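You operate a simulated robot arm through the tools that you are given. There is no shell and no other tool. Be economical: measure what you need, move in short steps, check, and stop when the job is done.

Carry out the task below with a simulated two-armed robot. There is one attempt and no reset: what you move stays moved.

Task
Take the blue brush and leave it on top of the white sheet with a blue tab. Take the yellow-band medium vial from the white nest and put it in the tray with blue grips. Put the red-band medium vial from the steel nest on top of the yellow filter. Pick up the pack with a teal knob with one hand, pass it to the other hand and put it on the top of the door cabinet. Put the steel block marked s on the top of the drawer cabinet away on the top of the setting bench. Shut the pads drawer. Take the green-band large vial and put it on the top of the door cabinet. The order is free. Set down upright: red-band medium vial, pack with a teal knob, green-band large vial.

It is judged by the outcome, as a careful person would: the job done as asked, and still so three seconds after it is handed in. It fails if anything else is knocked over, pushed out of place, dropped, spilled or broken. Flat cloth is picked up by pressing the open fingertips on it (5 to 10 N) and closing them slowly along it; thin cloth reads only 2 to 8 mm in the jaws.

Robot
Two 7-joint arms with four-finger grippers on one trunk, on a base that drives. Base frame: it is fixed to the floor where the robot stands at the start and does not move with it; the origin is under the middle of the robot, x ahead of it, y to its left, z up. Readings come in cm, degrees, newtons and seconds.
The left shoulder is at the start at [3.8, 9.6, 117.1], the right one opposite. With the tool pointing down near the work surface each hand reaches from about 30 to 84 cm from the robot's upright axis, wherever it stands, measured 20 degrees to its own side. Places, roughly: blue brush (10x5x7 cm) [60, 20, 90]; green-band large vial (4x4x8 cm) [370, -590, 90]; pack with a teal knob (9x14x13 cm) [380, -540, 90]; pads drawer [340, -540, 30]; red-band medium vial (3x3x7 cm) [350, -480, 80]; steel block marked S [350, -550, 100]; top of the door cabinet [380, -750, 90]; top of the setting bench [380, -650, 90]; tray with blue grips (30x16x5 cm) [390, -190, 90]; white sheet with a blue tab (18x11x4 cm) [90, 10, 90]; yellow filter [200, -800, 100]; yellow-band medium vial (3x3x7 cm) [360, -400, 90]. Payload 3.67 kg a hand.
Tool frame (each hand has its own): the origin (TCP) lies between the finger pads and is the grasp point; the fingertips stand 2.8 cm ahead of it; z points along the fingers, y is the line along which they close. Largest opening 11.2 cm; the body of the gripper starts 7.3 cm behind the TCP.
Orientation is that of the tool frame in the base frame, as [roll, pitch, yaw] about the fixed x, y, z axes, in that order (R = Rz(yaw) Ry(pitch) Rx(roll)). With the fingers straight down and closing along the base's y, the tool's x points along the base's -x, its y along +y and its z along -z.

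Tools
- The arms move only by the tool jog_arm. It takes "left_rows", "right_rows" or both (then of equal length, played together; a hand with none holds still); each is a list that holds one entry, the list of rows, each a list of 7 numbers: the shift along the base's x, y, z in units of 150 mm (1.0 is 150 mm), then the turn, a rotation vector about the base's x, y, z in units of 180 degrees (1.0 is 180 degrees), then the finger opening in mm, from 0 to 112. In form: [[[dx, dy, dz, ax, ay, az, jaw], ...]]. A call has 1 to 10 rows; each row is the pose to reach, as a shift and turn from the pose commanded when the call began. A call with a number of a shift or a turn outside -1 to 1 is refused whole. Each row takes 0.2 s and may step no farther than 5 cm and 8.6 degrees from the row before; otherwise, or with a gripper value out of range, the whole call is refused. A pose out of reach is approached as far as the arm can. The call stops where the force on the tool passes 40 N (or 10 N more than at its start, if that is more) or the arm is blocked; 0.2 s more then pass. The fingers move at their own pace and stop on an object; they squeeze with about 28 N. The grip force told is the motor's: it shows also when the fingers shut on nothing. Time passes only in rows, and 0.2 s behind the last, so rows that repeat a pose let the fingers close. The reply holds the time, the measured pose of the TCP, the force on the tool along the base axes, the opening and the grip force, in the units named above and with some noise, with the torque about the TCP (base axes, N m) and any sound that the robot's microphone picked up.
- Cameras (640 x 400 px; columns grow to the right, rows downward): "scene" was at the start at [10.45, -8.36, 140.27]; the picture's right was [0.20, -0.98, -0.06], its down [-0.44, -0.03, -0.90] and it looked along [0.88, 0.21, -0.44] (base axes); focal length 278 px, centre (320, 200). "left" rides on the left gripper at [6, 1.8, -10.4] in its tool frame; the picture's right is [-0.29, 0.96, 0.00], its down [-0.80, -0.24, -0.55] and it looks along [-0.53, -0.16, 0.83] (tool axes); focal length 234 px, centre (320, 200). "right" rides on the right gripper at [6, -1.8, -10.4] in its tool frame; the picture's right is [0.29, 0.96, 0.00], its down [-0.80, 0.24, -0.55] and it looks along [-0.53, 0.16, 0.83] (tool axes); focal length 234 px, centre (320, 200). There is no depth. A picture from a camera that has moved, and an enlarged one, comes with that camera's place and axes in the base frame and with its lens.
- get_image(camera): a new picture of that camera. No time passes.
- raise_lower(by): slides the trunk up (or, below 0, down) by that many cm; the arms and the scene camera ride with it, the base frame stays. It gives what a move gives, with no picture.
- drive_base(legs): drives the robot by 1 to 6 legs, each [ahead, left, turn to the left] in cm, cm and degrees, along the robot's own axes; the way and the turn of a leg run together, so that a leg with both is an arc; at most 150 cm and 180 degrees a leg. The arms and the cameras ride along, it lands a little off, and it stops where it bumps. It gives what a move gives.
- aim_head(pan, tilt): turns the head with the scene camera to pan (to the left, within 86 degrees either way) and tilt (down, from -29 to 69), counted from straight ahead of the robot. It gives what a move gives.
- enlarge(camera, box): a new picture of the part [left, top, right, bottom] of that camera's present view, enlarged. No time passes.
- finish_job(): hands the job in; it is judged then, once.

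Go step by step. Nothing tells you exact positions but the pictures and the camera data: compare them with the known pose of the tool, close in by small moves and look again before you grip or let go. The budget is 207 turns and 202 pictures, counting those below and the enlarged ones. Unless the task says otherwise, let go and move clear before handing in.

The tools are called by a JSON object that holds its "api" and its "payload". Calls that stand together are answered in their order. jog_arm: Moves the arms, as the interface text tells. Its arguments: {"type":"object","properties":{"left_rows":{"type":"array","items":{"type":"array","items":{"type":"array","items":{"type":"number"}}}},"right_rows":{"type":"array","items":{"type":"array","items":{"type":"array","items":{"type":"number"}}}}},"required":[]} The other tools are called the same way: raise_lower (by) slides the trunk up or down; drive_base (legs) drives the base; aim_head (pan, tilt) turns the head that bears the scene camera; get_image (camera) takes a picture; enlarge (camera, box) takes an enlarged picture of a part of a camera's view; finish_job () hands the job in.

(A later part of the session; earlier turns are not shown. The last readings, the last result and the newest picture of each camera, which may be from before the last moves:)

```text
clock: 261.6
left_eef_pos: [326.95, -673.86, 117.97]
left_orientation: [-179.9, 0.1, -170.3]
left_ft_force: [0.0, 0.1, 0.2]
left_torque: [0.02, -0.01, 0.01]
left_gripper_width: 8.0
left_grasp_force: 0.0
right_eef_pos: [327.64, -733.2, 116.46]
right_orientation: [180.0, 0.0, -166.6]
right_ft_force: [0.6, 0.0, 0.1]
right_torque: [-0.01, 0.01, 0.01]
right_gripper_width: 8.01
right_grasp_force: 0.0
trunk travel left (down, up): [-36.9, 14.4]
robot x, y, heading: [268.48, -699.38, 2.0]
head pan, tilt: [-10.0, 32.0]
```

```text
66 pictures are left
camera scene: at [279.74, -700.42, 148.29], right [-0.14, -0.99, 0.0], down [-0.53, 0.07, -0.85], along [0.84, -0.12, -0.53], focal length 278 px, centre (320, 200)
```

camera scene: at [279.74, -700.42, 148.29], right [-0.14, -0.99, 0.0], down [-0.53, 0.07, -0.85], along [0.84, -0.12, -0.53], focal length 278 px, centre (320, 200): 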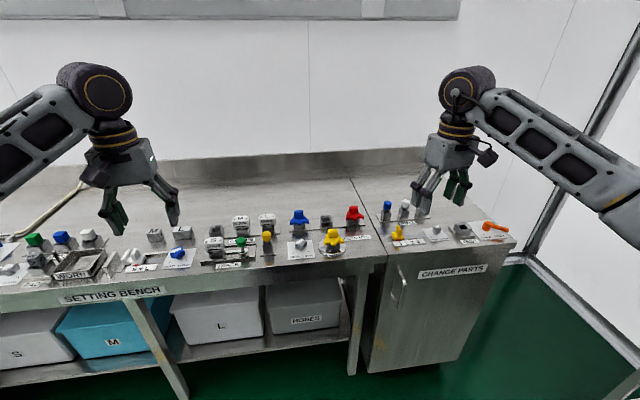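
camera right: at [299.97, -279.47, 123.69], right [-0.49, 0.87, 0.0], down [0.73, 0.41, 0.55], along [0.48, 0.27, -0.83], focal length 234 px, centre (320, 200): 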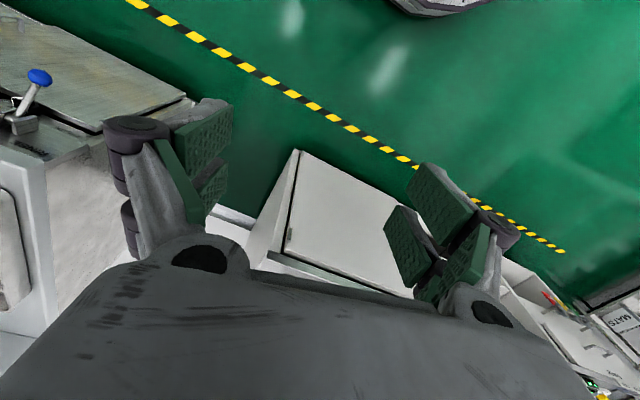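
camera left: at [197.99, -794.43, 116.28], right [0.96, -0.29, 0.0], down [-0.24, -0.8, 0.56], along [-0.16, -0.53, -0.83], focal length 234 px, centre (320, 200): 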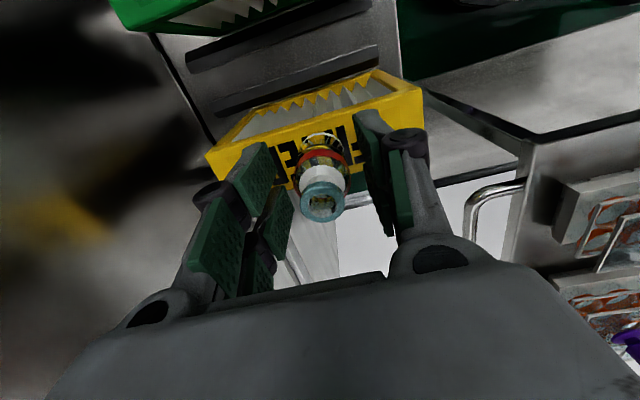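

The door cabinet ("CHANGE PARTS") has free space at its back (x≈375, y≈-740…-770). Now I'll go to the drawer cabinet area at y≈-560.

{"api": "drive_base", "payload": {"legs": [[-5, 130, -2]]}}

{"api": "aim_head", "payload": {"pan": 0, "tilt": 32}}

{"api": "get_image", "payload": {"camera": "scene"}}

{"api": "enlarge", "payload": {"camera": "scene", "box": [200, 150, 360, 270]}}

```text
clock: 268.4
left_eef_pos: [318.22, -543.37, 118.0]
left_orientation: [-179.9, 0.0, -170.9]
left_ft_force: [-0.2, 1.2, 0.5]
left_torque: [0.03, 0.01, 0.02]
left_gripper_width: 8.0
left_grasp_force: 0.1
right_eef_pos: [318.29, -602.77, 116.51]
right_orientation: [179.8, 0.0, -167.2]
right_ft_force: [0.0, -0.2, -0.2]
right_torque: [0.03, 0.0, 0.02]
right_gripper_width: 7.99
right_grasp_force: 0.0
trunk travel left (down, up): [-36.9, 14.4]
robot x, y, heading: [259.85, -568.33, 1.7]
head pan, tilt: [-10.0, 32.0]
```

```text
clock: 269.1
left_eef_pos: [318.32, -543.49, 118.01]
left_orientation: [-179.9, 0.0, -170.9]
left_ft_force: [0.2, -0.1, 0.6]
left_torque: [-0.01, 0.02, -0.02]
left_gripper_width: 7.99
left_grasp_force: 0.0
right_eef_pos: [318.29, -602.66, 116.58]
right_orientation: [179.9, 0.0, -167.2]
right_ft_force: [-0.5, 0.2, 0.0]
right_torque: [0.02, -0.01, -0.01]
right_gripper_width: 8.01
right_grasp_force: 0.1
trunk travel left (down, up): [-36.9, 14.4]
robot x, y, heading: [259.44, -568.32, 1.4]
head pan, tilt: [0.0, 32.0]
```

```text
65 pictures are left
camera scene: at [270.96, -567.96, 148.29], right [0.02, -1.0, 0.0], down [-0.53, -0.01, -0.85], along [0.85, 0.02, -0.53], focal length 278 px, centre (320, 200)
```

scene: 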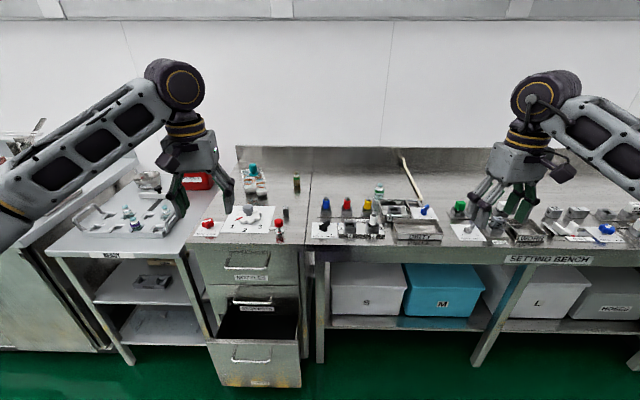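

```text
3.33 times, centred on (280, 210) of scene
camera zoom: at [270.96, -567.96, 148.29], right [0.02, -1.0, 0.0], down [-0.53, -0.01, -0.85], along [0.85, 0.02, -0.53], focal length 928 px, centre (453, 167)
```

zoom: 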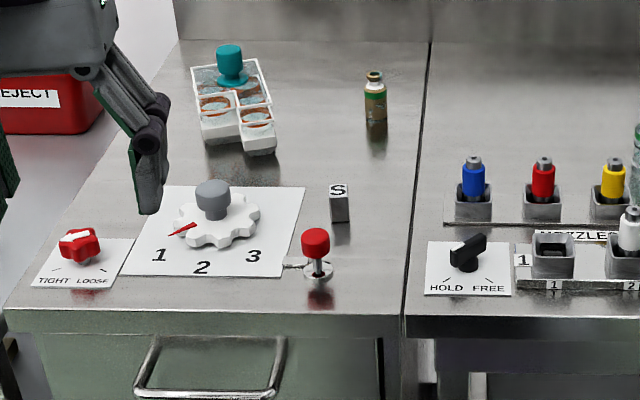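

The open PADS drawer is the bottom one. I'll close it first: lower the trunk, then bring the left hand low with fingers tilted forward.

{"api": "raise_lower", "payload": {"by": -33}}

{"api": "jog_arm", "payload": {"left_rows": [[[-0.1, 0, -0.15, 0, -0.04, -0.01, 40], [-0.2, 0, -0.3, 0, -0.08, -0.02, 20], [-0.3, 0, -0.45, 0, -0.12, -0.03, 0], [-0.4, 0, -0.6, 0, -0.16, -0.04, 0], [-0.45, 0, -0.8, 0, -0.2, -0.05, 0], [-0.45, 0, -1.0, 0, -0.24, -0.05, 0]]]}}

{"api": "aim_head", "payload": {"pan": 10, "tilt": 50}}

{"api": "get_image", "payload": {"camera": "scene"}}

```text
clock: 272.4
left_eef_pos: [318.09, -543.5, 85.19]
left_orientation: [-179.9, 0.0, -171.0]
left_ft_force: [0.5, -0.1, 0.6]
left_torque: [-0.01, 0.01, -0.03]
left_gripper_width: 7.95
left_grasp_force: 0.0
right_eef_pos: [318.3, -602.73, 83.51]
right_orientation: [180.0, 0.1, -167.2]
right_ft_force: [0.6, -0.1, -0.4]
right_torque: [-0.04, -0.01, -0.01]
right_gripper_width: 7.99
right_grasp_force: 0.0
trunk travel left (down, up): [-3.9, 47.4]
robot x, y, heading: [259.93, -567.97, 1.3]
head pan, tilt: [0.0, 32.0]
```

```text
clock: 273.8
left_eef_pos: [311.46, -543.52, 70.21]
left_orientation: [-175.8, 43.2, -178.8]
left_ft_force: [-0.2, 0.0, -0.4]
left_torque: [0.02, 0.01, 0.0]
left_gripper_width: 0.0
left_grasp_force: 28.2
right_eef_pos: [318.29, -602.72, 83.48]
right_orientation: [179.9, 0.0, -167.1]
right_ft_force: [0.5, 0.0, 0.3]
right_torque: [0.01, -0.02, 0.03]
right_gripper_width: 8.01
right_grasp_force: 0.0
trunk travel left (down, up): [-3.9, 47.4]
robot x, y, heading: [260.02, -568.39, 1.4]
head pan, tilt: [0.0, 32.0]
```

```text
clock: 274.6
left_eef_pos: [311.42, -543.53, 70.15]
left_orientation: [-175.8, 43.0, -178.7]
left_ft_force: [0.5, -0.1, -0.9]
left_torque: [0.0, -0.01, -0.02]
left_gripper_width: 0.0
left_grasp_force: 27.7
right_eef_pos: [318.36, -602.64, 83.68]
right_orientation: [179.9, 0.0, -167.2]
right_ft_force: [0.5, 0.2, 0.1]
right_torque: [0.0, 0.0, -0.01]
right_gripper_width: 8.0
right_grasp_force: 0.0
trunk travel left (down, up): [-3.9, 47.4]
robot x, y, heading: [260.15, -568.59, 1.6]
head pan, tilt: [10.0, 50.0]
```

```text
63 pictures are left
camera scene: at [269.54, -566.67, 112.65], right [0.2, -0.98, 0.0], down [-0.75, -0.15, -0.64], along [0.63, 0.13, -0.77], focal length 278 px, centre (320, 200)
```

scene: 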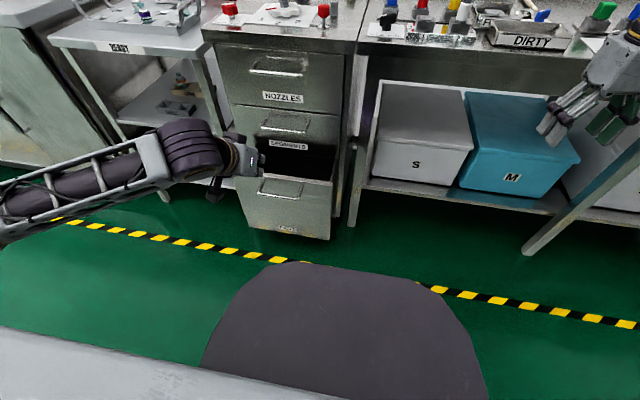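

Drawer front top edge is at about [332, -541, 44]. I'll move 8 cm closer, lower the hand in front of the drawer face, then push.

{"api": "drive_base", "payload": {"legs": [[7, 0, -1]]}}

{"api": "jog_arm", "payload": {"left_rows": [[[-0.2, 0, -0.25, 0, 0, 0, 0], [-0.4, 0, -0.5, 0, 0, 0, 0], [-0.4, 0, -0.8, 0, 0, 0, 0], [-0.4, 0, -1.0, 0, 0, 0, 0]]]}}

{"api": "jog_arm", "payload": {"left_rows": [[[0, 0.05, -0.3, 0, 0, 0, 0], [0, 0.1, -0.6, 0, 0, 0, 0], [0, 0.15, -0.9, 0, 0, 0, 0], [0, 0.15, -1.0, 0, 0, 0, 0]]]}}

{"api": "get_image", "payload": {"camera": "scene"}}

```text
clock: 275.6
left_eef_pos: [318.97, -544.19, 69.96]
left_orientation: [-175.9, 42.9, -179.7]
left_ft_force: [0.4, 0.2, 0.2]
left_torque: [-0.01, 0.02, 0.02]
left_gripper_width: 0.02
left_grasp_force: 27.8
right_eef_pos: [324.86, -603.55, 83.42]
right_orientation: [-180.0, -0.1, -168.2]
right_ft_force: [1.3, -0.4, -0.3]
right_torque: [0.04, 0.05, -0.02]
right_gripper_width: 7.99
right_grasp_force: 0.1
trunk travel left (down, up): [-3.9, 47.4]
robot x, y, heading: [266.93, -568.46, 0.2]
head pan, tilt: [10.0, 50.0]
```

```text
clock: 276.6
left_eef_pos: [312.91, -544.18, 55.21]
left_orientation: [-175.8, 43.0, -179.7]
left_ft_force: [-0.6, 0.3, 0.2]
left_torque: [0.0, 0.0, 0.01]
left_gripper_width: 0.0
left_grasp_force: 28.3
right_eef_pos: [324.7, -603.54, 83.51]
right_orientation: [179.9, -0.1, -168.1]
right_ft_force: [0.9, 0.2, 0.1]
right_torque: [0.01, 0.0, -0.01]
right_gripper_width: 7.98
right_grasp_force: 0.0
trunk travel left (down, up): [-3.9, 47.4]
robot x, y, heading: [267.14, -568.16, 0.2]
head pan, tilt: [10.0, 50.0]
```

```text
clock: 277.6
left_eef_pos: [312.99, -541.98, 40.18]
left_orientation: [-175.9, 43.0, -179.7]
left_ft_force: [-0.7, -0.1, -0.5]
left_torque: [0.0, -0.02, 0.01]
left_gripper_width: 0.02
left_grasp_force: 28.0
right_eef_pos: [324.66, -603.61, 83.53]
right_orientation: [179.9, 0.0, -168.2]
right_ft_force: [0.1, -0.2, 0.0]
right_torque: [0.01, -0.02, -0.04]
right_gripper_width: 8.02
right_grasp_force: 0.0
trunk travel left (down, up): [-3.9, 47.4]
robot x, y, heading: [267.32, -568.15, 0.5]
head pan, tilt: [10.0, 50.0]
```

```text
62 pictures are left
camera scene: at [276.54, -566.72, 112.65], right [0.18, -0.98, 0.0], down [-0.75, -0.14, -0.64], along [0.63, 0.12, -0.77], focal length 278 px, centre (320, 200)
```

scene: 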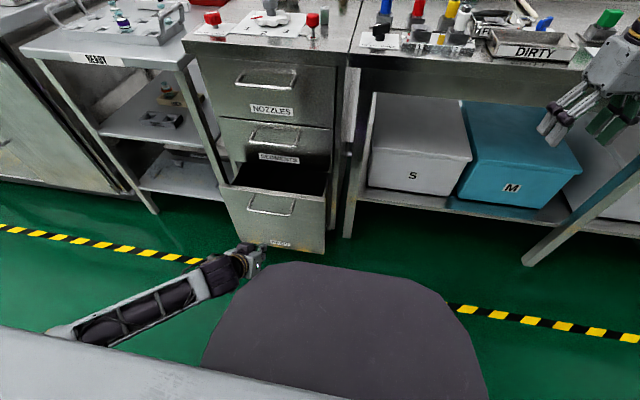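

{"api": "jog_arm", "payload": {"left_rows": [[[0.1, 0, -0.27, 0, 0, 0, 0], [0.35, 0, -0.3, 0, 0, 0, 0], [0.6, 0, -0.3, 0, 0, 0, 0], [0.85, 0, -0.3, 0, 0, 0, 0], [1.0, 0, -0.3, 0, 0, 0, 0]]]}}

{"api": "get_image", "payload": {"camera": "scene"}}

```text
clock: 278.8
left_eef_pos: [327.95, -541.87, 35.79]
left_orientation: [-175.8, 43.1, -179.7]
left_ft_force: [-0.3, 0.1, 0.1]
left_torque: [-0.01, -0.02, 0.02]
left_gripper_width: 0.0
left_grasp_force: 27.8
right_eef_pos: [324.62, -603.59, 83.5]
right_orientation: [179.9, -0.1, -168.2]
right_ft_force: [-0.2, 0.8, 0.3]
right_torque: [0.01, 0.02, 0.02]
right_gripper_width: 8.02
right_grasp_force: 0.0
trunk travel left (down, up): [-3.9, 47.4]
robot x, y, heading: [266.79, -567.86, 0.4]
head pan, tilt: [10.0, 50.0]
```

```text
61 pictures are left
camera scene: at [276.55, -566.72, 112.65], right [0.18, -0.98, 0.0], down [-0.75, -0.14, -0.64], along [0.63, 0.12, -0.77], focal length 278 px, centre (320, 200)
```

scene: 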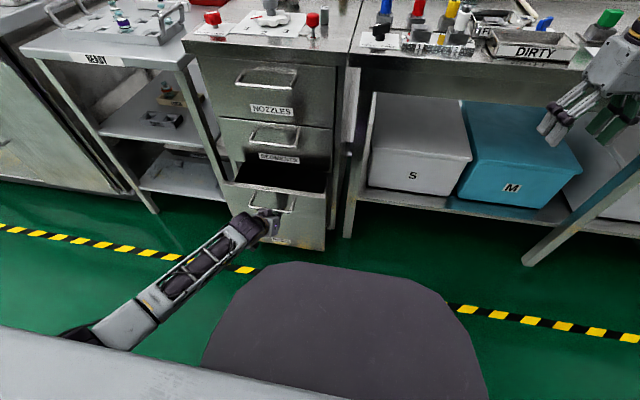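

{"api": "jog_arm", "payload": {"left_rows": [[[0.1, 0, 0, 0, 0, 0, 0], [0.2, 0, 0, 0, 0, 0, 0], [0.3, 0, 0, 0, 0, 0, 0], [0.4, 0, 0, 0, 0, 0, 0], [0.5, 0, 0, 0, 0, 0, 0], [0.6, 0, 0, 0, 0, 0, 0], [0.7, 0, 0, 0, 0, 0, 0], [0.8, 0, 0, 0, 0, 0, 0]]]}}

{"api": "get_image", "payload": {"camera": "scene"}}

```text
clock: 280.6
left_eef_pos: [339.34, -542.08, 35.43]
left_orientation: [-175.8, 42.7, -179.9]
left_ft_force: [-7.7, -0.8, 4.3]
left_torque: [0.02, -0.17, -0.03]
left_gripper_width: 0.0
left_grasp_force: 28.0
right_eef_pos: [324.78, -603.47, 83.51]
right_orientation: [179.9, -0.1, -168.2]
right_ft_force: [0.0, 0.4, -0.5]
right_torque: [-0.04, 0.01, -0.01]
right_gripper_width: 8.01
right_grasp_force: 0.0
trunk travel left (down, up): [-3.9, 47.4]
robot x, y, heading: [266.62, -567.6, 0.3]
head pan, tilt: [10.0, 50.0]
stopped in row 8 (left hand): the force on the tool passed its limit at 121 N (the readings are from after the stop); the commanded pose is now the measured one
```

```text
60 pictures are left
camera scene: at [276.5, -566.7, 112.65], right [0.18, -0.98, 0.0], down [-0.75, -0.14, -0.64], along [0.63, 0.12, -0.77], focal length 278 px, centre (320, 200)
```

scene: 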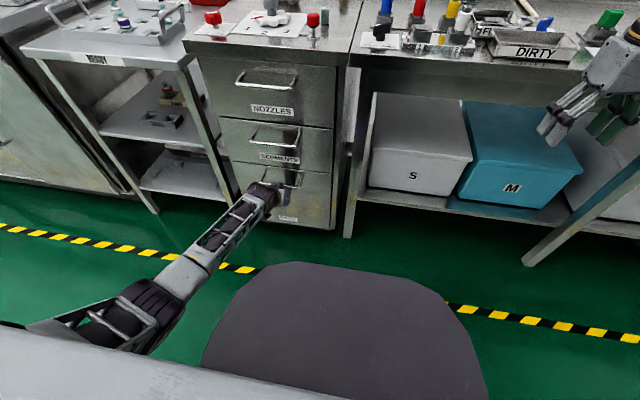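

The drawer is shut. I'll back the hand out, raise it and restore orientation and trunk height.

{"api": "jog_arm", "payload": {"left_rows": [[[-0.25, 0, 0, 0, 0, 0, 0], [-0.5, 0, 0, 0, 0, 0, 0], [-0.8, 0, 0, 0, 0, 0, 0], [-1.0, 0, 0.2, 0, 0, 0, 0], [-1.0, 0, 0.5, 0, 0, 0, 0], [-1.0, 0, 0.8, 0, 0, 0, 0], [-1.0, 0, 1.0, 0, 0, 0, 0]]]}}

{"api": "get_image", "payload": {"camera": "scene"}}

{"api": "jog_arm", "payload": {"left_rows": [[[-0.2, 0, 0.2, 0, 0.04, 0, 0], [-0.2, 0, 0.4, -0.003, 0.08, 0, 20], [-0.2, 0, 0.6, -0.006, 0.12, 0, 40], [-0.1, 0, 0.8, -0.01, 0.16, 0, 60], [0, 0, 1.0, -0.015, 0.2, 0, 60], [0, 0, 1.0, -0.02, 0.239, 0, 60]]]}}

{"api": "raise_lower", "payload": {"by": 33}}

```text
clock: 282.2
left_eef_pos: [324.52, -542.05, 50.59]
left_orientation: [-175.8, 42.7, -179.6]
left_ft_force: [-0.3, -0.2, -0.5]
left_torque: [0.02, 0.0, 0.01]
left_gripper_width: 0.0
left_grasp_force: 28.2
right_eef_pos: [324.8, -603.42, 83.51]
right_orientation: [179.9, -0.2, -168.1]
right_ft_force: [0.2, 0.0, 0.2]
right_torque: [0.0, -0.02, 0.0]
right_gripper_width: 8.0
right_grasp_force: 0.0
trunk travel left (down, up): [-3.9, 47.4]
robot x, y, heading: [267.16, -568.11, 0.6]
head pan, tilt: [10.0, 50.0]
```

```text
59 pictures are left
camera scene: at [276.53, -566.71, 112.65], right [0.18, -0.98, 0.0], down [-0.75, -0.14, -0.64], along [0.63, 0.12, -0.77], focal length 278 px, centre (320, 200)
```

scene: 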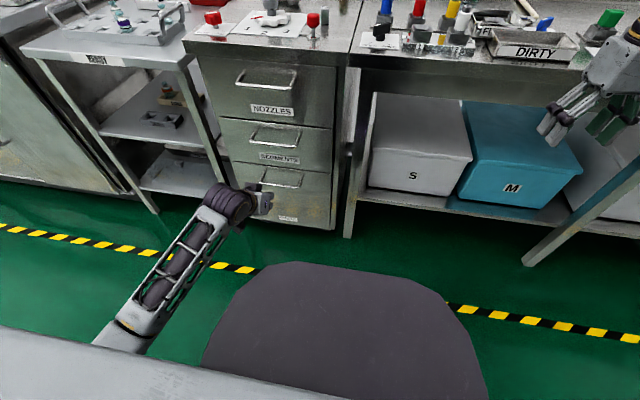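

```text
clock: 283.6
left_eef_pos: [324.38, -541.99, 65.54]
left_orientation: [-172.7, -0.6, -178.5]
left_ft_force: [0.9, -0.8, -0.1]
left_torque: [0.02, -0.02, 0.04]
left_gripper_width: 6.0
left_grasp_force: 0.0
right_eef_pos: [324.78, -603.47, 83.39]
right_orientation: [179.8, 0.0, -168.2]
right_ft_force: [0.3, -0.4, -0.2]
right_torque: [0.0, -0.01, 0.03]
right_gripper_width: 7.99
right_grasp_force: 0.1
trunk travel left (down, up): [-3.9, 47.4]
robot x, y, heading: [266.73, -568.45, 0.7]
head pan, tilt: [10.0, 50.0]
```

```text
clock: 286.9
left_eef_pos: [324.47, -541.91, 98.37]
left_orientation: [-172.7, -0.4, -178.4]
left_ft_force: [0.4, 0.1, 0.6]
left_torque: [-0.03, 0.02, 0.0]
left_gripper_width: 6.04
left_grasp_force: 0.1
right_eef_pos: [324.77, -603.53, 116.57]
right_orientation: [179.8, -0.1, -168.1]
right_ft_force: [-1.1, -0.2, -0.1]
right_torque: [0.01, -0.03, -0.01]
right_gripper_width: 7.99
right_grasp_force: 0.1
trunk travel left (down, up): [-36.9, 14.4]
robot x, y, heading: [267.01, -567.81, 0.7]
head pan, tilt: [10.0, 50.0]
```

{"api": "jog_arm", "payload": {"left_rows": [[[0, 0, 0.25, 0.013, 0.0, 0, 60], [0, 0, 0.5, 0.027, 0.0, 0, 60], [0, 0, 0.75, 0.04, 0.002, 0, 60], [0, 0, 1.0, 0.04, 0.002, 0, 60]]]}}

{"api": "drive_base", "payload": {"legs": [[22, -4, 0]]}}

{"api": "aim_head", "payload": {"pan": 0, "tilt": 40}}

{"api": "get_image", "payload": {"camera": "scene"}}

{"api": "get_image", "payload": {"camera": "right"}}

{"api": "get_image", "payload": {"camera": "left"}}

```text
clock: 287.9
left_eef_pos: [324.37, -542.04, 113.46]
left_orientation: [-180.0, -0.5, -178.4]
left_ft_force: [-0.1, 0.9, -0.2]
left_torque: [0.0, -0.02, -0.02]
left_gripper_width: 5.98
left_grasp_force: 0.0
right_eef_pos: [324.7, -603.49, 116.54]
right_orientation: [179.9, 0.0, -168.1]
right_ft_force: [-0.6, 0.1, 0.4]
right_torque: [0.02, 0.0, -0.01]
right_gripper_width: 8.03
right_grasp_force: 0.1
trunk travel left (down, up): [-36.9, 14.4]
robot x, y, heading: [267.03, -567.88, 0.2]
head pan, tilt: [10.0, 50.0]
```

```text
clock: 289.6
left_eef_pos: [346.28, -545.89, 113.37]
left_orientation: [-179.9, -0.4, -178.4]
left_ft_force: [0.4, 0.9, -0.1]
left_torque: [0.02, 0.03, -0.01]
left_gripper_width: 6.02
left_grasp_force: 0.0
right_eef_pos: [346.42, -607.34, 116.55]
right_orientation: [179.9, -0.1, -168.1]
right_ft_force: [0.5, -0.3, -0.1]
right_torque: [-0.01, -0.02, 0.0]
right_gripper_width: 8.03
right_grasp_force: 0.1
trunk travel left (down, up): [-36.9, 14.4]
robot x, y, heading: [288.72, -571.76, 0.6]
head pan, tilt: [10.0, 50.0]
```

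```text
clock: 290.3
left_eef_pos: [346.52, -545.93, 113.42]
left_orientation: [-179.9, -0.5, -178.4]
left_ft_force: [1.3, -0.1, 0.4]
left_torque: [0.01, -0.03, 0.02]
left_gripper_width: 6.0
left_grasp_force: 0.1
right_eef_pos: [346.66, -607.18, 116.47]
right_orientation: [180.0, -0.1, -168.2]
right_ft_force: [0.7, 0.0, -1.5]
right_torque: [-0.01, 0.02, 0.0]
right_gripper_width: 8.0
right_grasp_force: 0.1
trunk travel left (down, up): [-36.9, 14.4]
robot x, y, heading: [288.7, -571.95, 0.3]
head pan, tilt: [0.0, 40.0]
```

```text
58 pictures are left
camera scene: at [299.36, -571.86, 147.06], right [0.01, -1.0, 0.0], down [-0.64, -0.01, -0.77], along [0.77, 0.01, -0.64], focal length 278 px, centre (320, 200)
```

scene: 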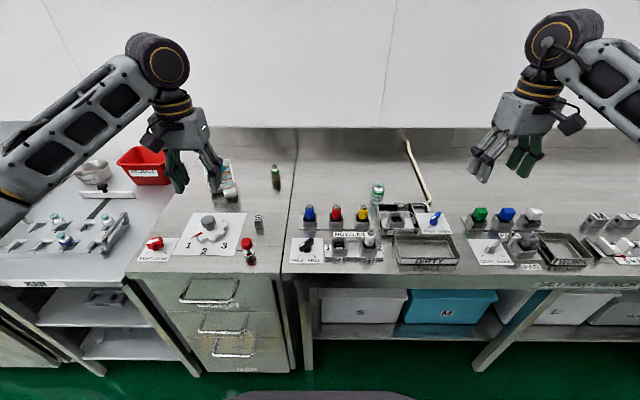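

```text
57 pictures are left
camera right: at [341.08, -610.4, 126.89], right [-0.48, 0.88, 0.0], down [0.73, 0.4, 0.55], along [0.48, 0.27, -0.83], focal length 234 px, centre (320, 200)
```

right: 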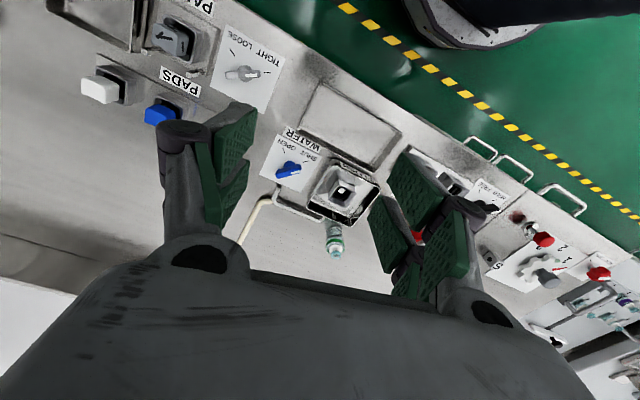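

```text
56 pictures are left
camera left: at [340.4, -544.16, 123.78], right [0.26, 0.97, 0.0], down [0.81, -0.22, 0.55], along [0.53, -0.15, -0.84], focal length 234 px, centre (320, 200)
```

left: 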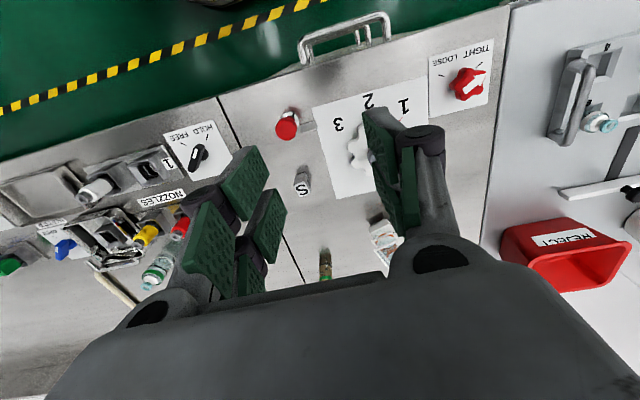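

{"api": "jog_arm", "payload": {"left_rows": [[[0.2, -0.15, 0, 0, 0, 0, 60], [0.4, -0.3, 0, 0, 0, 0, 60], [0.607, -0.447, 0, 0, 0.003, -0.009, 60], [0.607, -0.447, -0.3, 0, 0.003, -0.009, 60], [0.607, -0.447, -0.6, 0, 0.003, -0.009, 60], [0.607, -0.447, -0.75, 0, 0.003, -0.009, 60]]], "right_rows": [[[0.2, 0.15, 0, 0, 0, -0.01, 80], [0.4, 0.3, 0, 0, 0, -0.02, 80], [0.6, 0.45, 0, 0, 0, -0.03, 80], [0.8, 0.6, 0, 0, 0, -0.04, 80], [0.9, 0.75, 0, 0, 0, -0.05, 80], [0.9, 0.75, 0, 0, 0, -0.06, 80]]]}}

{"api": "get_image", "payload": {"camera": "left"}}

{"api": "get_image", "payload": {"camera": "right"}}

{"api": "get_image", "payload": {"camera": "scene"}}

```text
clock: 291.7
left_eef_pos: [355.19, -552.51, 102.13]
left_orientation: [179.9, -1.0, 179.9]
left_ft_force: [-0.1, -0.4, 0.1]
left_torque: [0.01, 0.0, -0.03]
left_gripper_width: 5.98
left_grasp_force: 0.3
right_eef_pos: [360.07, -596.23, 116.52]
right_orientation: [180.0, -0.1, -178.9]
right_ft_force: [-0.4, -0.9, -1.0]
right_torque: [0.02, 0.01, -0.01]
right_gripper_width: 7.99
right_grasp_force: 0.1
trunk travel left (down, up): [-36.9, 14.4]
robot x, y, heading: [288.64, -571.76, 0.9]
head pan, tilt: [0.0, 40.0]
```

```text
55 pictures are left
camera left: at [349.38, -550.8, 112.59], right [0.29, 0.96, -0.01], down [0.81, -0.24, 0.54], along [0.52, -0.16, -0.84], focal length 234 px, centre (320, 200)
```

left: 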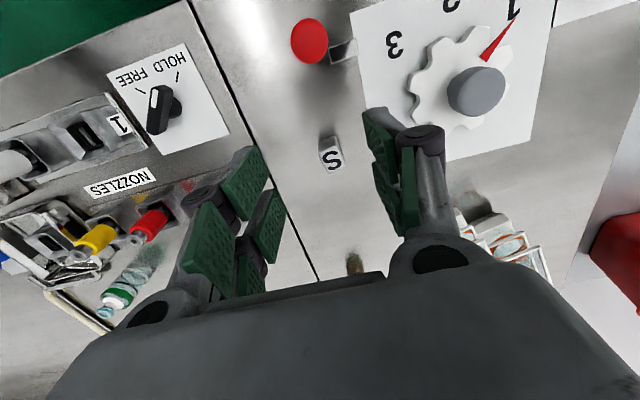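

```text
54 pictures are left
camera right: at [354.06, -598.17, 127.01], right [-0.31, 0.95, 0.0], down [0.79, 0.25, 0.55], along [0.53, 0.17, -0.83], focal length 234 px, centre (320, 200)
```

right: 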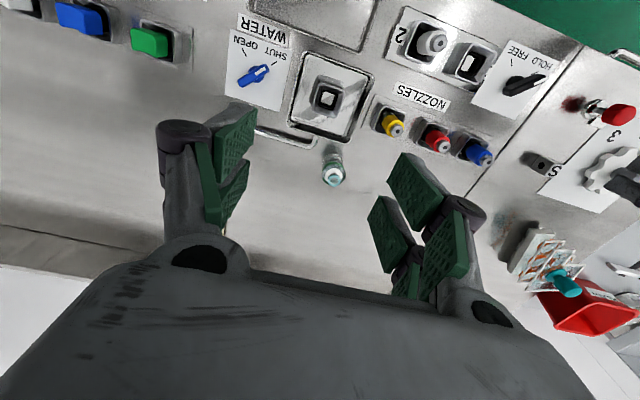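

```text
53 pictures are left
camera scene: at [299.24, -572.0, 147.07], right [0.01, -1.0, 0.0], down [-0.64, 0.0, -0.77], along [0.77, 0.01, -0.64], focal length 278 px, centre (320, 200)
```

scene: 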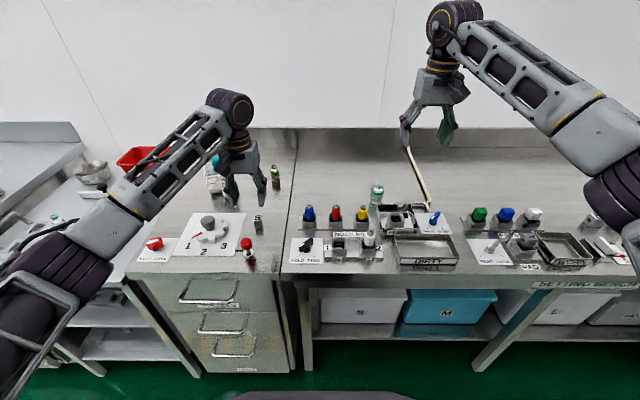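

{"api": "jog_arm", "payload": {"left_rows": [[[0.147, -0.01, -0.15, 0, 0.005, 0, 50], [0.147, -0.01, -0.35, 0, 0.005, 0, 50], [0.147, -0.01, -0.55, 0, 0.005, 0, 50], [0.147, -0.01, -0.62, 0, 0.005, 0, 50]]], "right_rows": [[[0.2, 0.13, -0.1, 0, 0, 0, 80], [0.4, 0.26, -0.2, 0, 0, 0, 80], [0.55, 0.36, -0.35, 0, 0, 0, 80], [0.55, 0.36, -0.5, 0, 0, 0, 80]]]}}

{"api": "get_image", "payload": {"camera": "left"}}

{"api": "get_image", "payload": {"camera": "right"}}

```text
clock: 292.7
left_eef_pos: [357.6, -552.94, 92.8]
left_orientation: [179.9, -2.0, 179.9]
left_ft_force: [0.1, -1.0, -0.3]
left_torque: [0.05, 0.01, 0.01]
left_gripper_width: 4.99
left_grasp_force: 0.1
right_eef_pos: [367.79, -591.09, 108.78]
right_orientation: [179.8, -0.1, -179.0]
right_ft_force: [-0.4, -1.3, 0.4]
right_torque: [0.13, 0.03, -0.02]
right_gripper_width: 7.99
right_grasp_force: 0.1
right hand out of reach, approached as far as the arm can: row 3, 4
trunk travel left (down, up): [-36.9, 14.4]
robot x, y, heading: [288.66, -571.97, 0.6]
head pan, tilt: [0.0, 40.0]
```

```text
52 pictures are left
camera left: at [352.0, -551.18, 103.4], right [0.29, 0.96, -0.01], down [0.82, -0.24, 0.53], along [0.5, -0.16, -0.85], focal length 234 px, centre (320, 200)
```

left: 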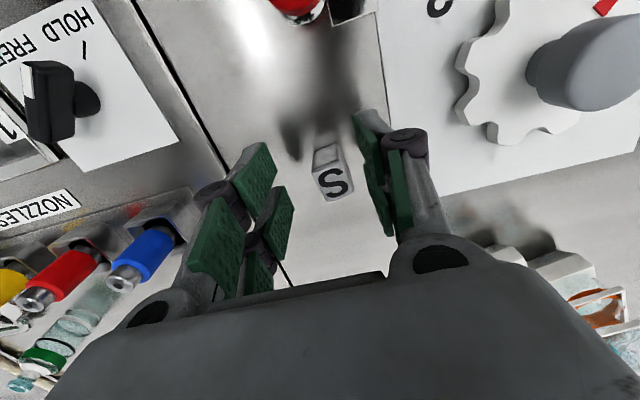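

```text
51 pictures are left
camera right: at [361.83, -593.04, 119.23], right [-0.31, 0.95, 0.0], down [0.79, 0.25, 0.55], along [0.53, 0.17, -0.83], focal length 234 px, centre (320, 200)
```

right: 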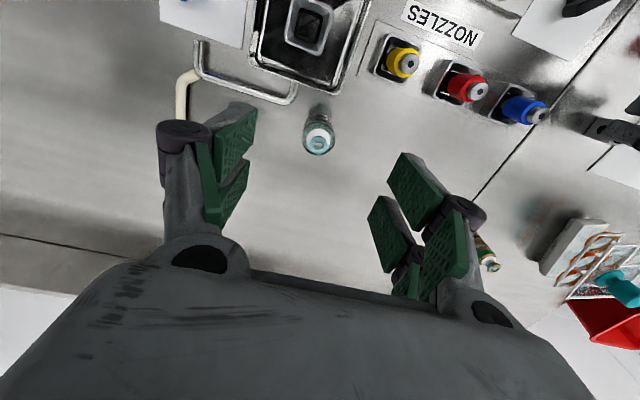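

{"api": "jog_arm", "payload": {"left_rows": [[[0, 0.03, -0.05, 0, 0, 0, 50], [0, 0.03, -0.1, 0, 0, 0, 50], [0, 0.03, -0.1, 0, 0, 0, 30], [0, 0.03, -0.1, 0, 0, 0, 15], [0, 0.03, -0.1, 0, 0, 0, 15], [0, 0.03, -0.1, 0, 0, 0, 15]]], "right_rows": [[[-0.1, 0, 0, 0, 0, 0, 80], [-0.2, 0, 0, 0, 0, 0, 80], [-0.3, 0, 0, 0, 0, 0, 80], [-0.4, 0, 0, 0, 0, 0, 80], [-0.5, 0, 0, 0, 0, 0, 80], [-0.5, 0, 0, 0, 0, 0, 80]]]}}

{"api": "get_image", "payload": {"camera": "left"}}

```text
clock: 294.1
left_eef_pos: [357.57, -552.09, 91.39]
left_orientation: [-180.0, -2.1, 179.9]
left_ft_force: [-0.8, 0.8, -0.6]
left_torque: [0.04, 0.04, 0.03]
left_gripper_width: 2.15
left_grasp_force: 28.2
right_eef_pos: [360.31, -590.78, 108.98]
right_orientation: [179.9, -0.1, -178.9]
right_ft_force: [0.9, 0.3, -0.1]
right_torque: [0.01, 0.03, 0.02]
right_gripper_width: 8.03
right_grasp_force: 0.1
trunk travel left (down, up): [-36.9, 14.4]
robot x, y, heading: [288.57, -571.61, 0.7]
head pan, tilt: [0.0, 40.0]
```

```text
50 pictures are left
camera left: at [351.93, -550.33, 101.96], right [0.29, 0.96, -0.01], down [0.82, -0.24, 0.53], along [0.5, -0.16, -0.85], focal length 234 px, centre (320, 200)
```

left: 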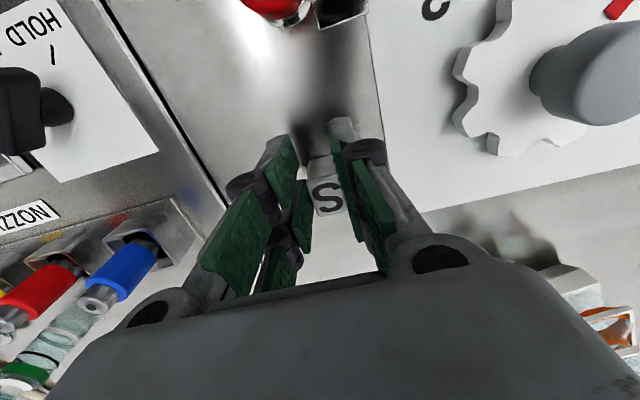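

Block gripped. I'll lift it, creep forward 6 cm, and line the right hand up on the green-band vial.

{"api": "jog_arm", "payload": {"left_rows": [[[0, 0, 0.15, 0, 0, 0, 15], [0, 0, 0.4, 0, 0, 0, 15], [-0.1, 0.1, 0.7, 0, 0.005, 0, 15], [-0.25, 0.2, 0.9, 0, 0.01, 0, 15], [-0.4, 0.3, 1.0, 0, 0.01, 0, 15]]]}}

{"api": "drive_base", "payload": {"legs": [[7, 0, 0]]}}

{"api": "get_image", "payload": {"camera": "right"}}

{"api": "enlarge", "payload": {"camera": "scene", "box": [290, 110, 470, 270]}}

```text
clock: 295.3
left_eef_pos: [351.19, -547.56, 106.22]
left_orientation: [-179.9, -3.9, 179.9]
left_ft_force: [-1.0, -0.4, -2.5]
left_torque: [-0.03, 0.01, -0.03]
left_gripper_width: 2.18
left_grasp_force: 27.8
right_eef_pos: [360.35, -590.72, 109.1]
right_orientation: [180.0, 0.1, -178.9]
right_ft_force: [0.6, 0.7, 0.6]
right_torque: [0.0, 0.01, -0.03]
right_gripper_width: 8.01
right_grasp_force: 0.1
trunk travel left (down, up): [-36.9, 14.4]
robot x, y, heading: [288.79, -571.39, 0.4]
head pan, tilt: [0.0, 40.0]
```

```text
clock: 296.3
left_eef_pos: [358.02, -547.47, 106.17]
left_orientation: [-179.9, -3.7, 180.0]
left_ft_force: [-0.2, 0.2, -2.7]
left_torque: [0.0, 0.03, -0.02]
left_gripper_width: 2.16
left_grasp_force: 28.1
right_eef_pos: [367.02, -590.57, 109.21]
right_orientation: [179.9, 0.0, -178.9]
right_ft_force: [-0.5, -0.1, 0.3]
right_torque: [0.0, 0.0, -0.01]
right_gripper_width: 8.02
right_grasp_force: 0.1
trunk travel left (down, up): [-36.9, 14.4]
robot x, y, heading: [295.45, -572.12, 0.6]
head pan, tilt: [0.0, 40.0]
```

```text
49 pictures are left
camera right: at [361.06, -592.64, 119.5], right [-0.31, 0.95, 0.0], down [0.79, 0.26, 0.55], along [0.53, 0.17, -0.83], focal length 234 px, centre (320, 200)
```

right: 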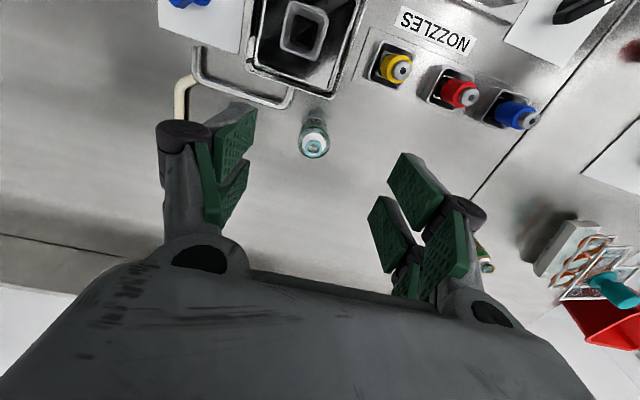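

```text
2.50 times, centred on (380, 190) of scene
camera zoom: at [305.98, -571.76, 147.08], right [0.01, -1.0, 0.0], down [-0.64, -0.01, -0.77], along [0.77, 0.01, -0.64], focal length 696 px, centre (170, 225)
```

zoom: 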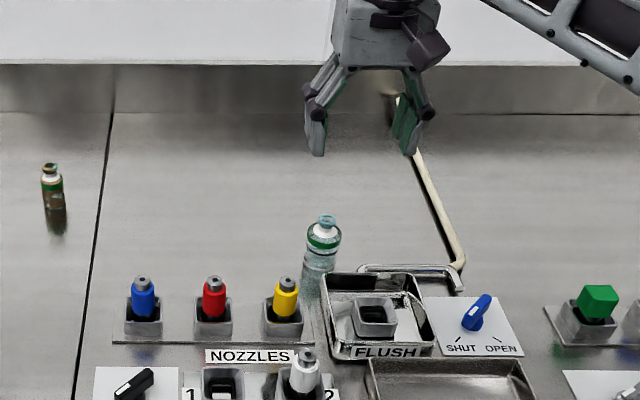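

The clear vial with the green band is at about [370.7, -590, top 94]; a tray loop is close on its right. I'll turn the hand 20° to avoid it, then descend.

{"api": "drive_base", "payload": {"legs": [[4, 0, 0]]}}

{"api": "jog_arm", "payload": {"right_rows": [[[0, 0.02, -0.1, 0, 0, 0.04, 65], [0, 0.03, -0.2, 0, 0, 0.08, 55], [0, 0.03, -0.4, 0, 0, 0.12, 55], [0, 0.03, -0.6, 0, 0, 0.12, 55]]]}}

{"api": "get_image", "payload": {"camera": "right"}}

{"api": "enlarge", "payload": {"camera": "scene", "box": [310, 130, 450, 270]}}

```text
clock: 297.2
left_eef_pos: [361.64, -547.32, 106.53]
left_orientation: [-179.9, -3.5, 180.0]
left_ft_force: [-0.9, 0.1, -1.4]
left_torque: [0.0, -0.04, 0.02]
left_gripper_width: 2.18
left_grasp_force: 28.0
right_eef_pos: [370.61, -590.56, 109.31]
right_orientation: [180.0, 0.2, -178.7]
right_ft_force: [-0.6, -1.4, 1.1]
right_torque: [-0.02, -0.06, 0.03]
right_gripper_width: 8.0
right_grasp_force: 0.1
trunk travel left (down, up): [-36.9, 14.4]
robot x, y, heading: [299.44, -571.56, 0.6]
head pan, tilt: [0.0, 40.0]
```

```text
clock: 298.2
left_eef_pos: [361.85, -547.38, 106.18]
left_orientation: [-179.9, -3.7, -179.9]
left_ft_force: [-0.1, -0.7, -1.2]
left_torque: [0.02, 0.0, 0.01]
left_gripper_width: 2.15
left_grasp_force: 28.1
right_eef_pos: [370.94, -590.09, 99.96]
right_orientation: [179.8, 0.0, -157.1]
right_ft_force: [-0.2, -1.0, 0.6]
right_torque: [0.0, 0.02, 0.02]
right_gripper_width: 5.52
right_grasp_force: 0.1
trunk travel left (down, up): [-36.9, 14.4]
robot x, y, heading: [299.19, -571.96, 0.7]
head pan, tilt: [0.0, 40.0]
```

```text
47 pictures are left
camera right: at [366.06, -594.22, 110.39], right [-0.64, 0.77, 0.0], down [0.64, 0.53, 0.55], along [0.43, 0.35, -0.83], focal length 234 px, centre (320, 200)
```

right: 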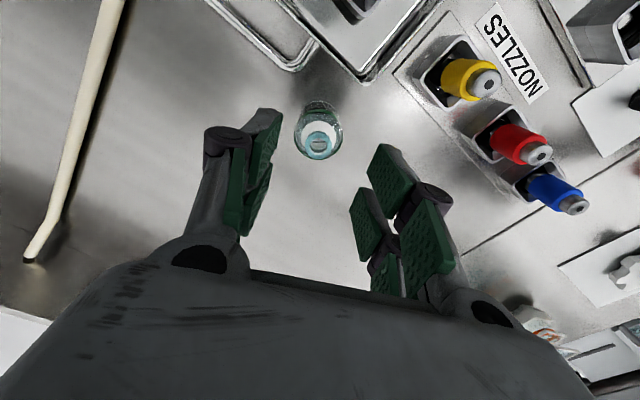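

```text
2.86 times, centred on (380, 200) of scene
camera zoom: at [309.89, -571.74, 147.07], right [0.01, -1.0, 0.0], down [-0.64, -0.01, -0.77], along [0.77, 0.01, -0.64], focal length 796 px, centre (149, 200)
```

zoom: 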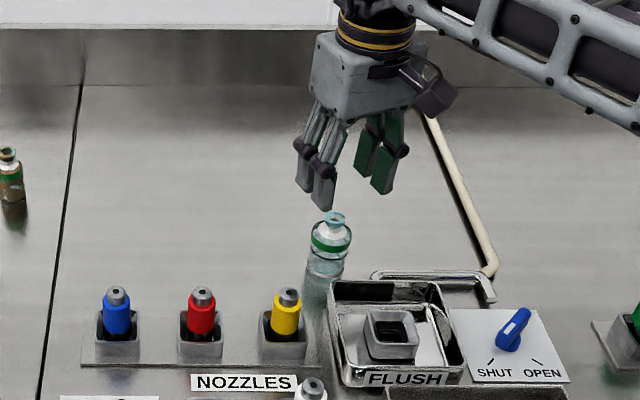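

{"api": "jog_arm", "payload": {"right_rows": [[[-0.02, -0.015, -0.2, 0, 0, 0, 55], [-0.02, -0.015, -0.4, 0, 0, 0, 55], [-0.02, -0.015, -0.58, 0, 0, 0, 55]]]}}

{"api": "get_image", "payload": {"camera": "right"}}

```text
clock: 299.0
left_eef_pos: [361.94, -547.42, 106.2]
left_orientation: [-179.9, -3.8, -180.0]
left_ft_force: [1.1, -0.1, -0.9]
left_torque: [0.0, 0.02, 0.01]
left_gripper_width: 2.15
left_grasp_force: 28.0
right_eef_pos: [370.73, -590.44, 91.22]
right_orientation: [179.9, 0.0, -157.2]
right_ft_force: [0.1, -0.9, 0.2]
right_torque: [-0.02, -0.01, 0.01]
right_gripper_width: 5.5
right_grasp_force: 0.0
trunk travel left (down, up): [-36.9, 14.4]
robot x, y, heading: [299.59, -571.95, 0.4]
head pan, tilt: [0.0, 40.0]
```

```text
45 pictures are left
camera right: at [365.72, -594.43, 101.63], right [-0.64, 0.77, 0.0], down [0.64, 0.53, 0.55], along [0.43, 0.35, -0.83], focal length 234 px, centre (320, 200)
```

right: 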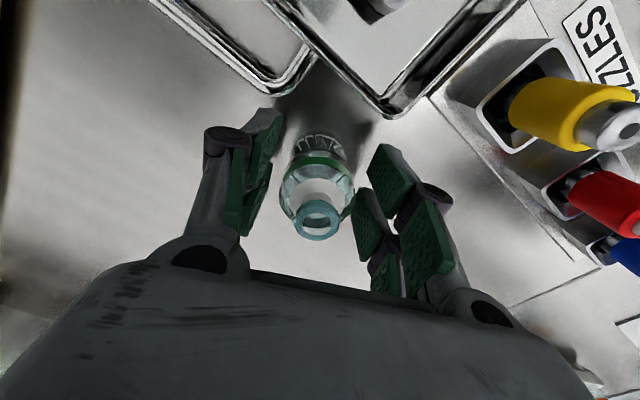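

{"api": "jog_arm", "payload": {"right_rows": [[[0, 0, 0, 0, 0, 0, 45], [0, 0, 0, 0, 0, 0, 35], [0, 0, 0, 0, 0, 0, 25], [0, 0, 0, 0, 0, 0, 25], [0, 0, 0, 0, 0, 0, 25]]]}}

{"api": "jog_arm", "payload": {"right_rows": [[[0, 0, 0.15, 0, 0, 0, 25], [0, 0, 0.4, 0, 0, 0, 25], [-0.1, 0, 0.7, 0, 0, 0, 25], [-0.3, 0, 0.9, 0, 0, 0, 25], [-0.6, 0, 1.0, 0, 0, 0, 25]]], "left_rows": [[[0, 0, 0.1, 0, 0, 0, 15], [-0.1, 0, 0.2, 0, 0, 0, 15], [-0.3, 0, 0.4, 0, 0, 0, 15], [-0.4, 0, 0.5, 0, 0, 0, 15], [-0.5, 0, 0.6, 0, 0, 0, 15]]]}}

{"api": "get_image", "payload": {"camera": "scene"}}

```text
clock: 300.2
left_eef_pos: [361.99, -547.41, 106.23]
left_orientation: [-179.9, -3.8, -180.0]
left_ft_force: [-0.7, -1.1, -1.4]
left_torque: [0.0, 0.04, 0.02]
left_gripper_width: 2.16
left_grasp_force: 28.0
right_eef_pos: [370.56, -590.33, 91.17]
right_orientation: [180.0, -0.1, -157.2]
right_ft_force: [-0.1, 0.4, 0.9]
right_torque: [-0.02, -0.05, 0.0]
right_gripper_width: 3.81
right_grasp_force: 27.8
trunk travel left (down, up): [-36.9, 14.4]
robot x, y, heading: [299.65, -571.52, 0.7]
head pan, tilt: [0.0, 40.0]
```

```text
clock: 301.4
left_eef_pos: [354.42, -547.47, 115.35]
left_orientation: [-179.8, -3.7, -179.9]
left_ft_force: [-0.6, 0.8, -0.6]
left_torque: [0.03, -0.02, -0.02]
left_gripper_width: 2.14
left_grasp_force: 27.7
right_eef_pos: [361.48, -590.19, 106.37]
right_orientation: [180.0, 0.1, -157.3]
right_ft_force: [-1.0, -0.5, -0.4]
right_torque: [0.01, -0.01, -0.03]
right_gripper_width: 3.8
right_grasp_force: 28.5
trunk travel left (down, up): [-36.9, 14.4]
robot x, y, heading: [299.27, -571.99, 0.5]
head pan, tilt: [0.0, 40.0]
```

```text
44 pictures are left
camera scene: at [309.7, -571.8, 147.09], right [0.01, -1.0, 0.0], down [-0.64, -0.01, -0.77], along [0.77, 0.01, -0.64], focal length 278 px, centre (320, 200)
```

scene: 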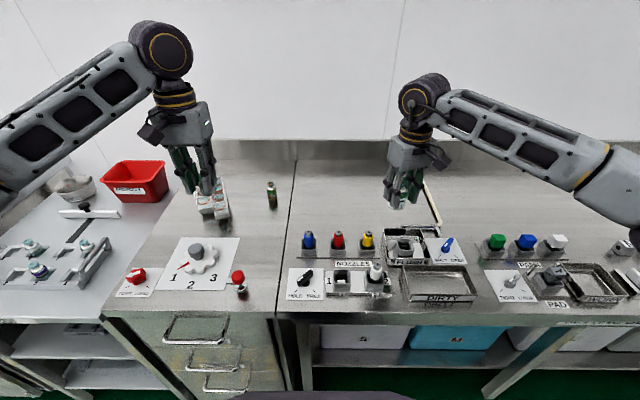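

Both items held. The setting bench has free space right behind the nozzles, so I'll set the block there with the left hand while moving the right hand aside.

{"api": "jog_arm", "payload": {"left_rows": [[[0.1, -0.2, 0, 0, 0, 0, 15], [0.2, -0.4, 0, 0, 0, 0, 15], [0.3, -0.6, 0, 0, 0, 0, 15], [0.4, -0.8, 0, 0, 0, 0, 15], [0.5, -1.0, 0, 0, 0, 0, 15]]], "right_rows": [[[-0.1, -0.25, 0.1, 0, 0, 0, 25], [-0.2, -0.5, 0.2, 0, 0, 0, 25], [-0.2, -0.75, 0.3, 0, 0, 0, 25], [-0.2, -1.0, 0.4, 0, 0, 0, 25], [-0.2, -1.0, 0.4, 0, 0, 0, 25]]]}}

{"api": "jog_arm", "payload": {"left_rows": [[[0.12, -0.2, 0, 0, -0.005, 0, 15], [0.24, -0.4, 0, 0, -0.01, 0, 15], [0.36, -0.6, 0, 0, -0.015, 0, 15], [0.48, -0.8, 0, 0, -0.02, 0, 15], [0.57, -0.97, -0.1, 0, -0.02, 0, 15], [0.57, -0.97, -0.4, 0, -0.02, 0, 15], [0.57, -0.97, -0.7, 0, -0.02, 0, 15], [0.57, -0.97, -1.0, 0, -0.02, 0, 15]]]}}

{"api": "get_image", "payload": {"camera": "left"}}

{"api": "get_image", "payload": {"camera": "scene"}}

```text
clock: 302.6
left_eef_pos: [361.89, -562.39, 115.34]
left_orientation: [-180.0, -3.8, -179.8]
left_ft_force: [-0.7, -0.6, -1.6]
left_torque: [0.0, 0.04, 0.02]
left_gripper_width: 2.13
left_grasp_force: 28.0
right_eef_pos: [358.81, -605.33, 112.32]
right_orientation: [179.8, 0.0, -157.2]
right_ft_force: [0.2, -0.3, -0.5]
right_torque: [0.01, -0.01, 0.0]
right_gripper_width: 3.78
right_grasp_force: 27.8
trunk travel left (down, up): [-36.9, 14.4]
robot x, y, heading: [299.47, -571.34, 0.9]
head pan, tilt: [0.0, 40.0]
```

```text
clock: 304.4
left_eef_pos: [370.66, -577.19, 100.41]
left_orientation: [-179.9, 0.0, 179.9]
left_ft_force: [0.0, 0.0, -1.4]
left_torque: [-0.01, 0.06, -0.01]
left_gripper_width: 2.14
left_grasp_force: 28.3
right_eef_pos: [358.72, -605.45, 112.45]
right_orientation: [179.9, -0.1, -157.2]
right_ft_force: [-0.2, -0.6, -0.5]
right_torque: [0.04, 0.02, -0.02]
right_gripper_width: 3.78
right_grasp_force: 27.9
trunk travel left (down, up): [-36.9, 14.4]
robot x, y, heading: [299.31, -571.9, 0.6]
head pan, tilt: [0.0, 40.0]
```

```text
43 pictures are left
camera left: at [364.57, -575.38, 110.75], right [0.29, 0.96, 0.0], down [0.8, -0.24, 0.55], along [0.53, -0.16, -0.83], focal length 234 px, centre (320, 200)
```

left: 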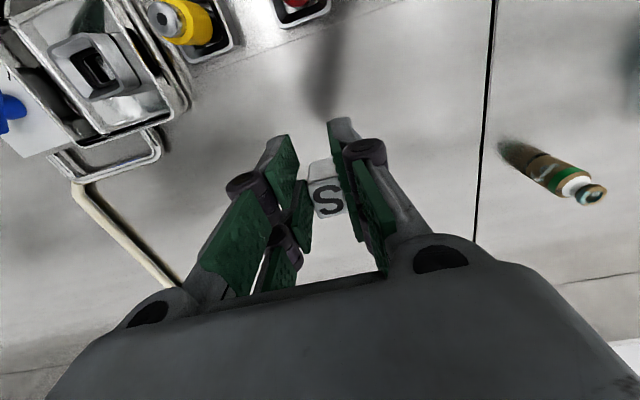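

```text
42 pictures are left
camera scene: at [309.96, -571.83, 147.06], right [0.01, -1.0, 0.0], down [-0.64, -0.01, -0.77], along [0.77, 0.01, -0.64], focal length 278 px, centre (320, 200)
```

scene: 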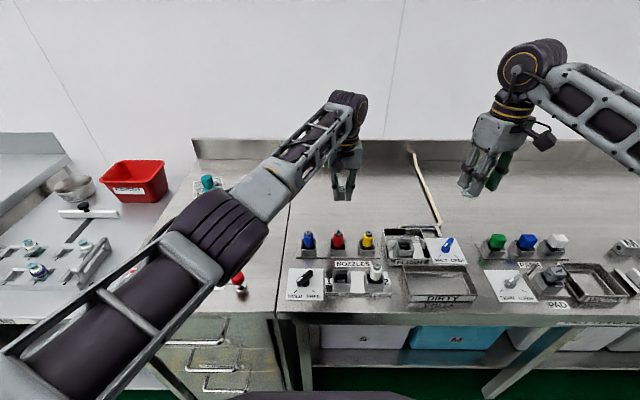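

{"api": "jog_arm", "payload": {"left_rows": [[[0, 0, -0.2, 0, 0, 0, 15], [0, 0, -0.4, 0, 0, 0, 15], [0, 0, -0.5, 0, 0, 0, 15], [0, 0, -0.56, 0, 0, 0, 15], [0, 0, -0.58, 0, 0, 0, 15]]]}}

```text
clock: 305.6
left_eef_pos: [370.51, -577.0, 91.53]
left_orientation: [-179.9, -0.2, 180.0]
left_ft_force: [0.5, -0.1, -1.3]
left_torque: [-0.04, 0.06, -0.02]
left_gripper_width: 2.17
left_grasp_force: 27.8
right_eef_pos: [358.85, -605.33, 112.47]
right_orientation: [179.9, 0.1, -157.2]
right_ft_force: [-0.6, 0.5, -0.1]
right_torque: [0.01, -0.01, 0.02]
right_gripper_width: 3.79
right_grasp_force: 28.0
trunk travel left (down, up): [-36.9, 14.4]
robot x, y, heading: [299.24, -571.92, 0.7]
head pan, tilt: [0.0, 40.0]
```

{"api": "jog_arm", "payload": {"left_rows": [[[0, 0, -0.02, 0, 0, 0, 15], [0, 0, -0.04, 0, 0, 0, 15], [0, 0, -0.06, 0, 0, 0, 15], [0, 0, -0.06, 0, 0, 0, 15]]]}}

{"api": "enlarge", "payload": {"camera": "scene", "box": [180, 140, 400, 310]}}

```text
clock: 306.6
left_eef_pos: [370.52, -577.02, 91.08]
left_orientation: [-179.7, 0.3, 179.9]
left_ft_force: [5.7, 0.9, 30.3]
left_torque: [0.04, -0.46, 0.0]
left_gripper_width: 2.19
left_grasp_force: 28.8
right_eef_pos: [358.52, -605.24, 112.59]
right_orientation: [180.0, 0.0, -157.2]
right_ft_force: [-0.2, -0.9, -0.2]
right_torque: [0.0, 0.0, 0.05]
right_gripper_width: 3.79
right_grasp_force: 28.2
trunk travel left (down, up): [-36.9, 14.4]
robot x, y, heading: [299.59, -572.0, 0.6]
head pan, tilt: [0.0, 40.0]
```

```text
2.35 times, centred on (290, 225) of scene
camera zoom: at [309.61, -571.7, 147.11], right [0.01, -1.0, 0.0], down [-0.64, -0.01, -0.77], along [0.77, 0.01, -0.64], focal length 655 px, centre (391, 141)
```

zoom: 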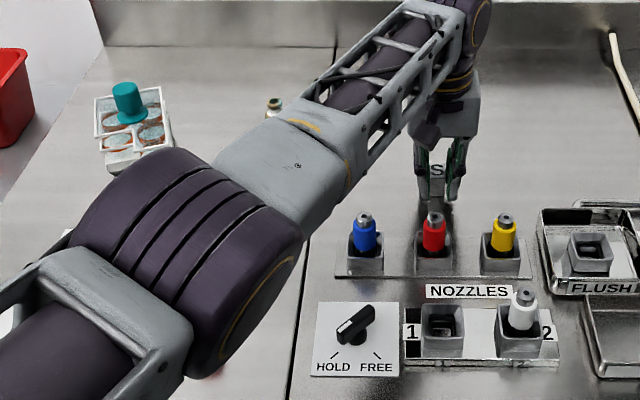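

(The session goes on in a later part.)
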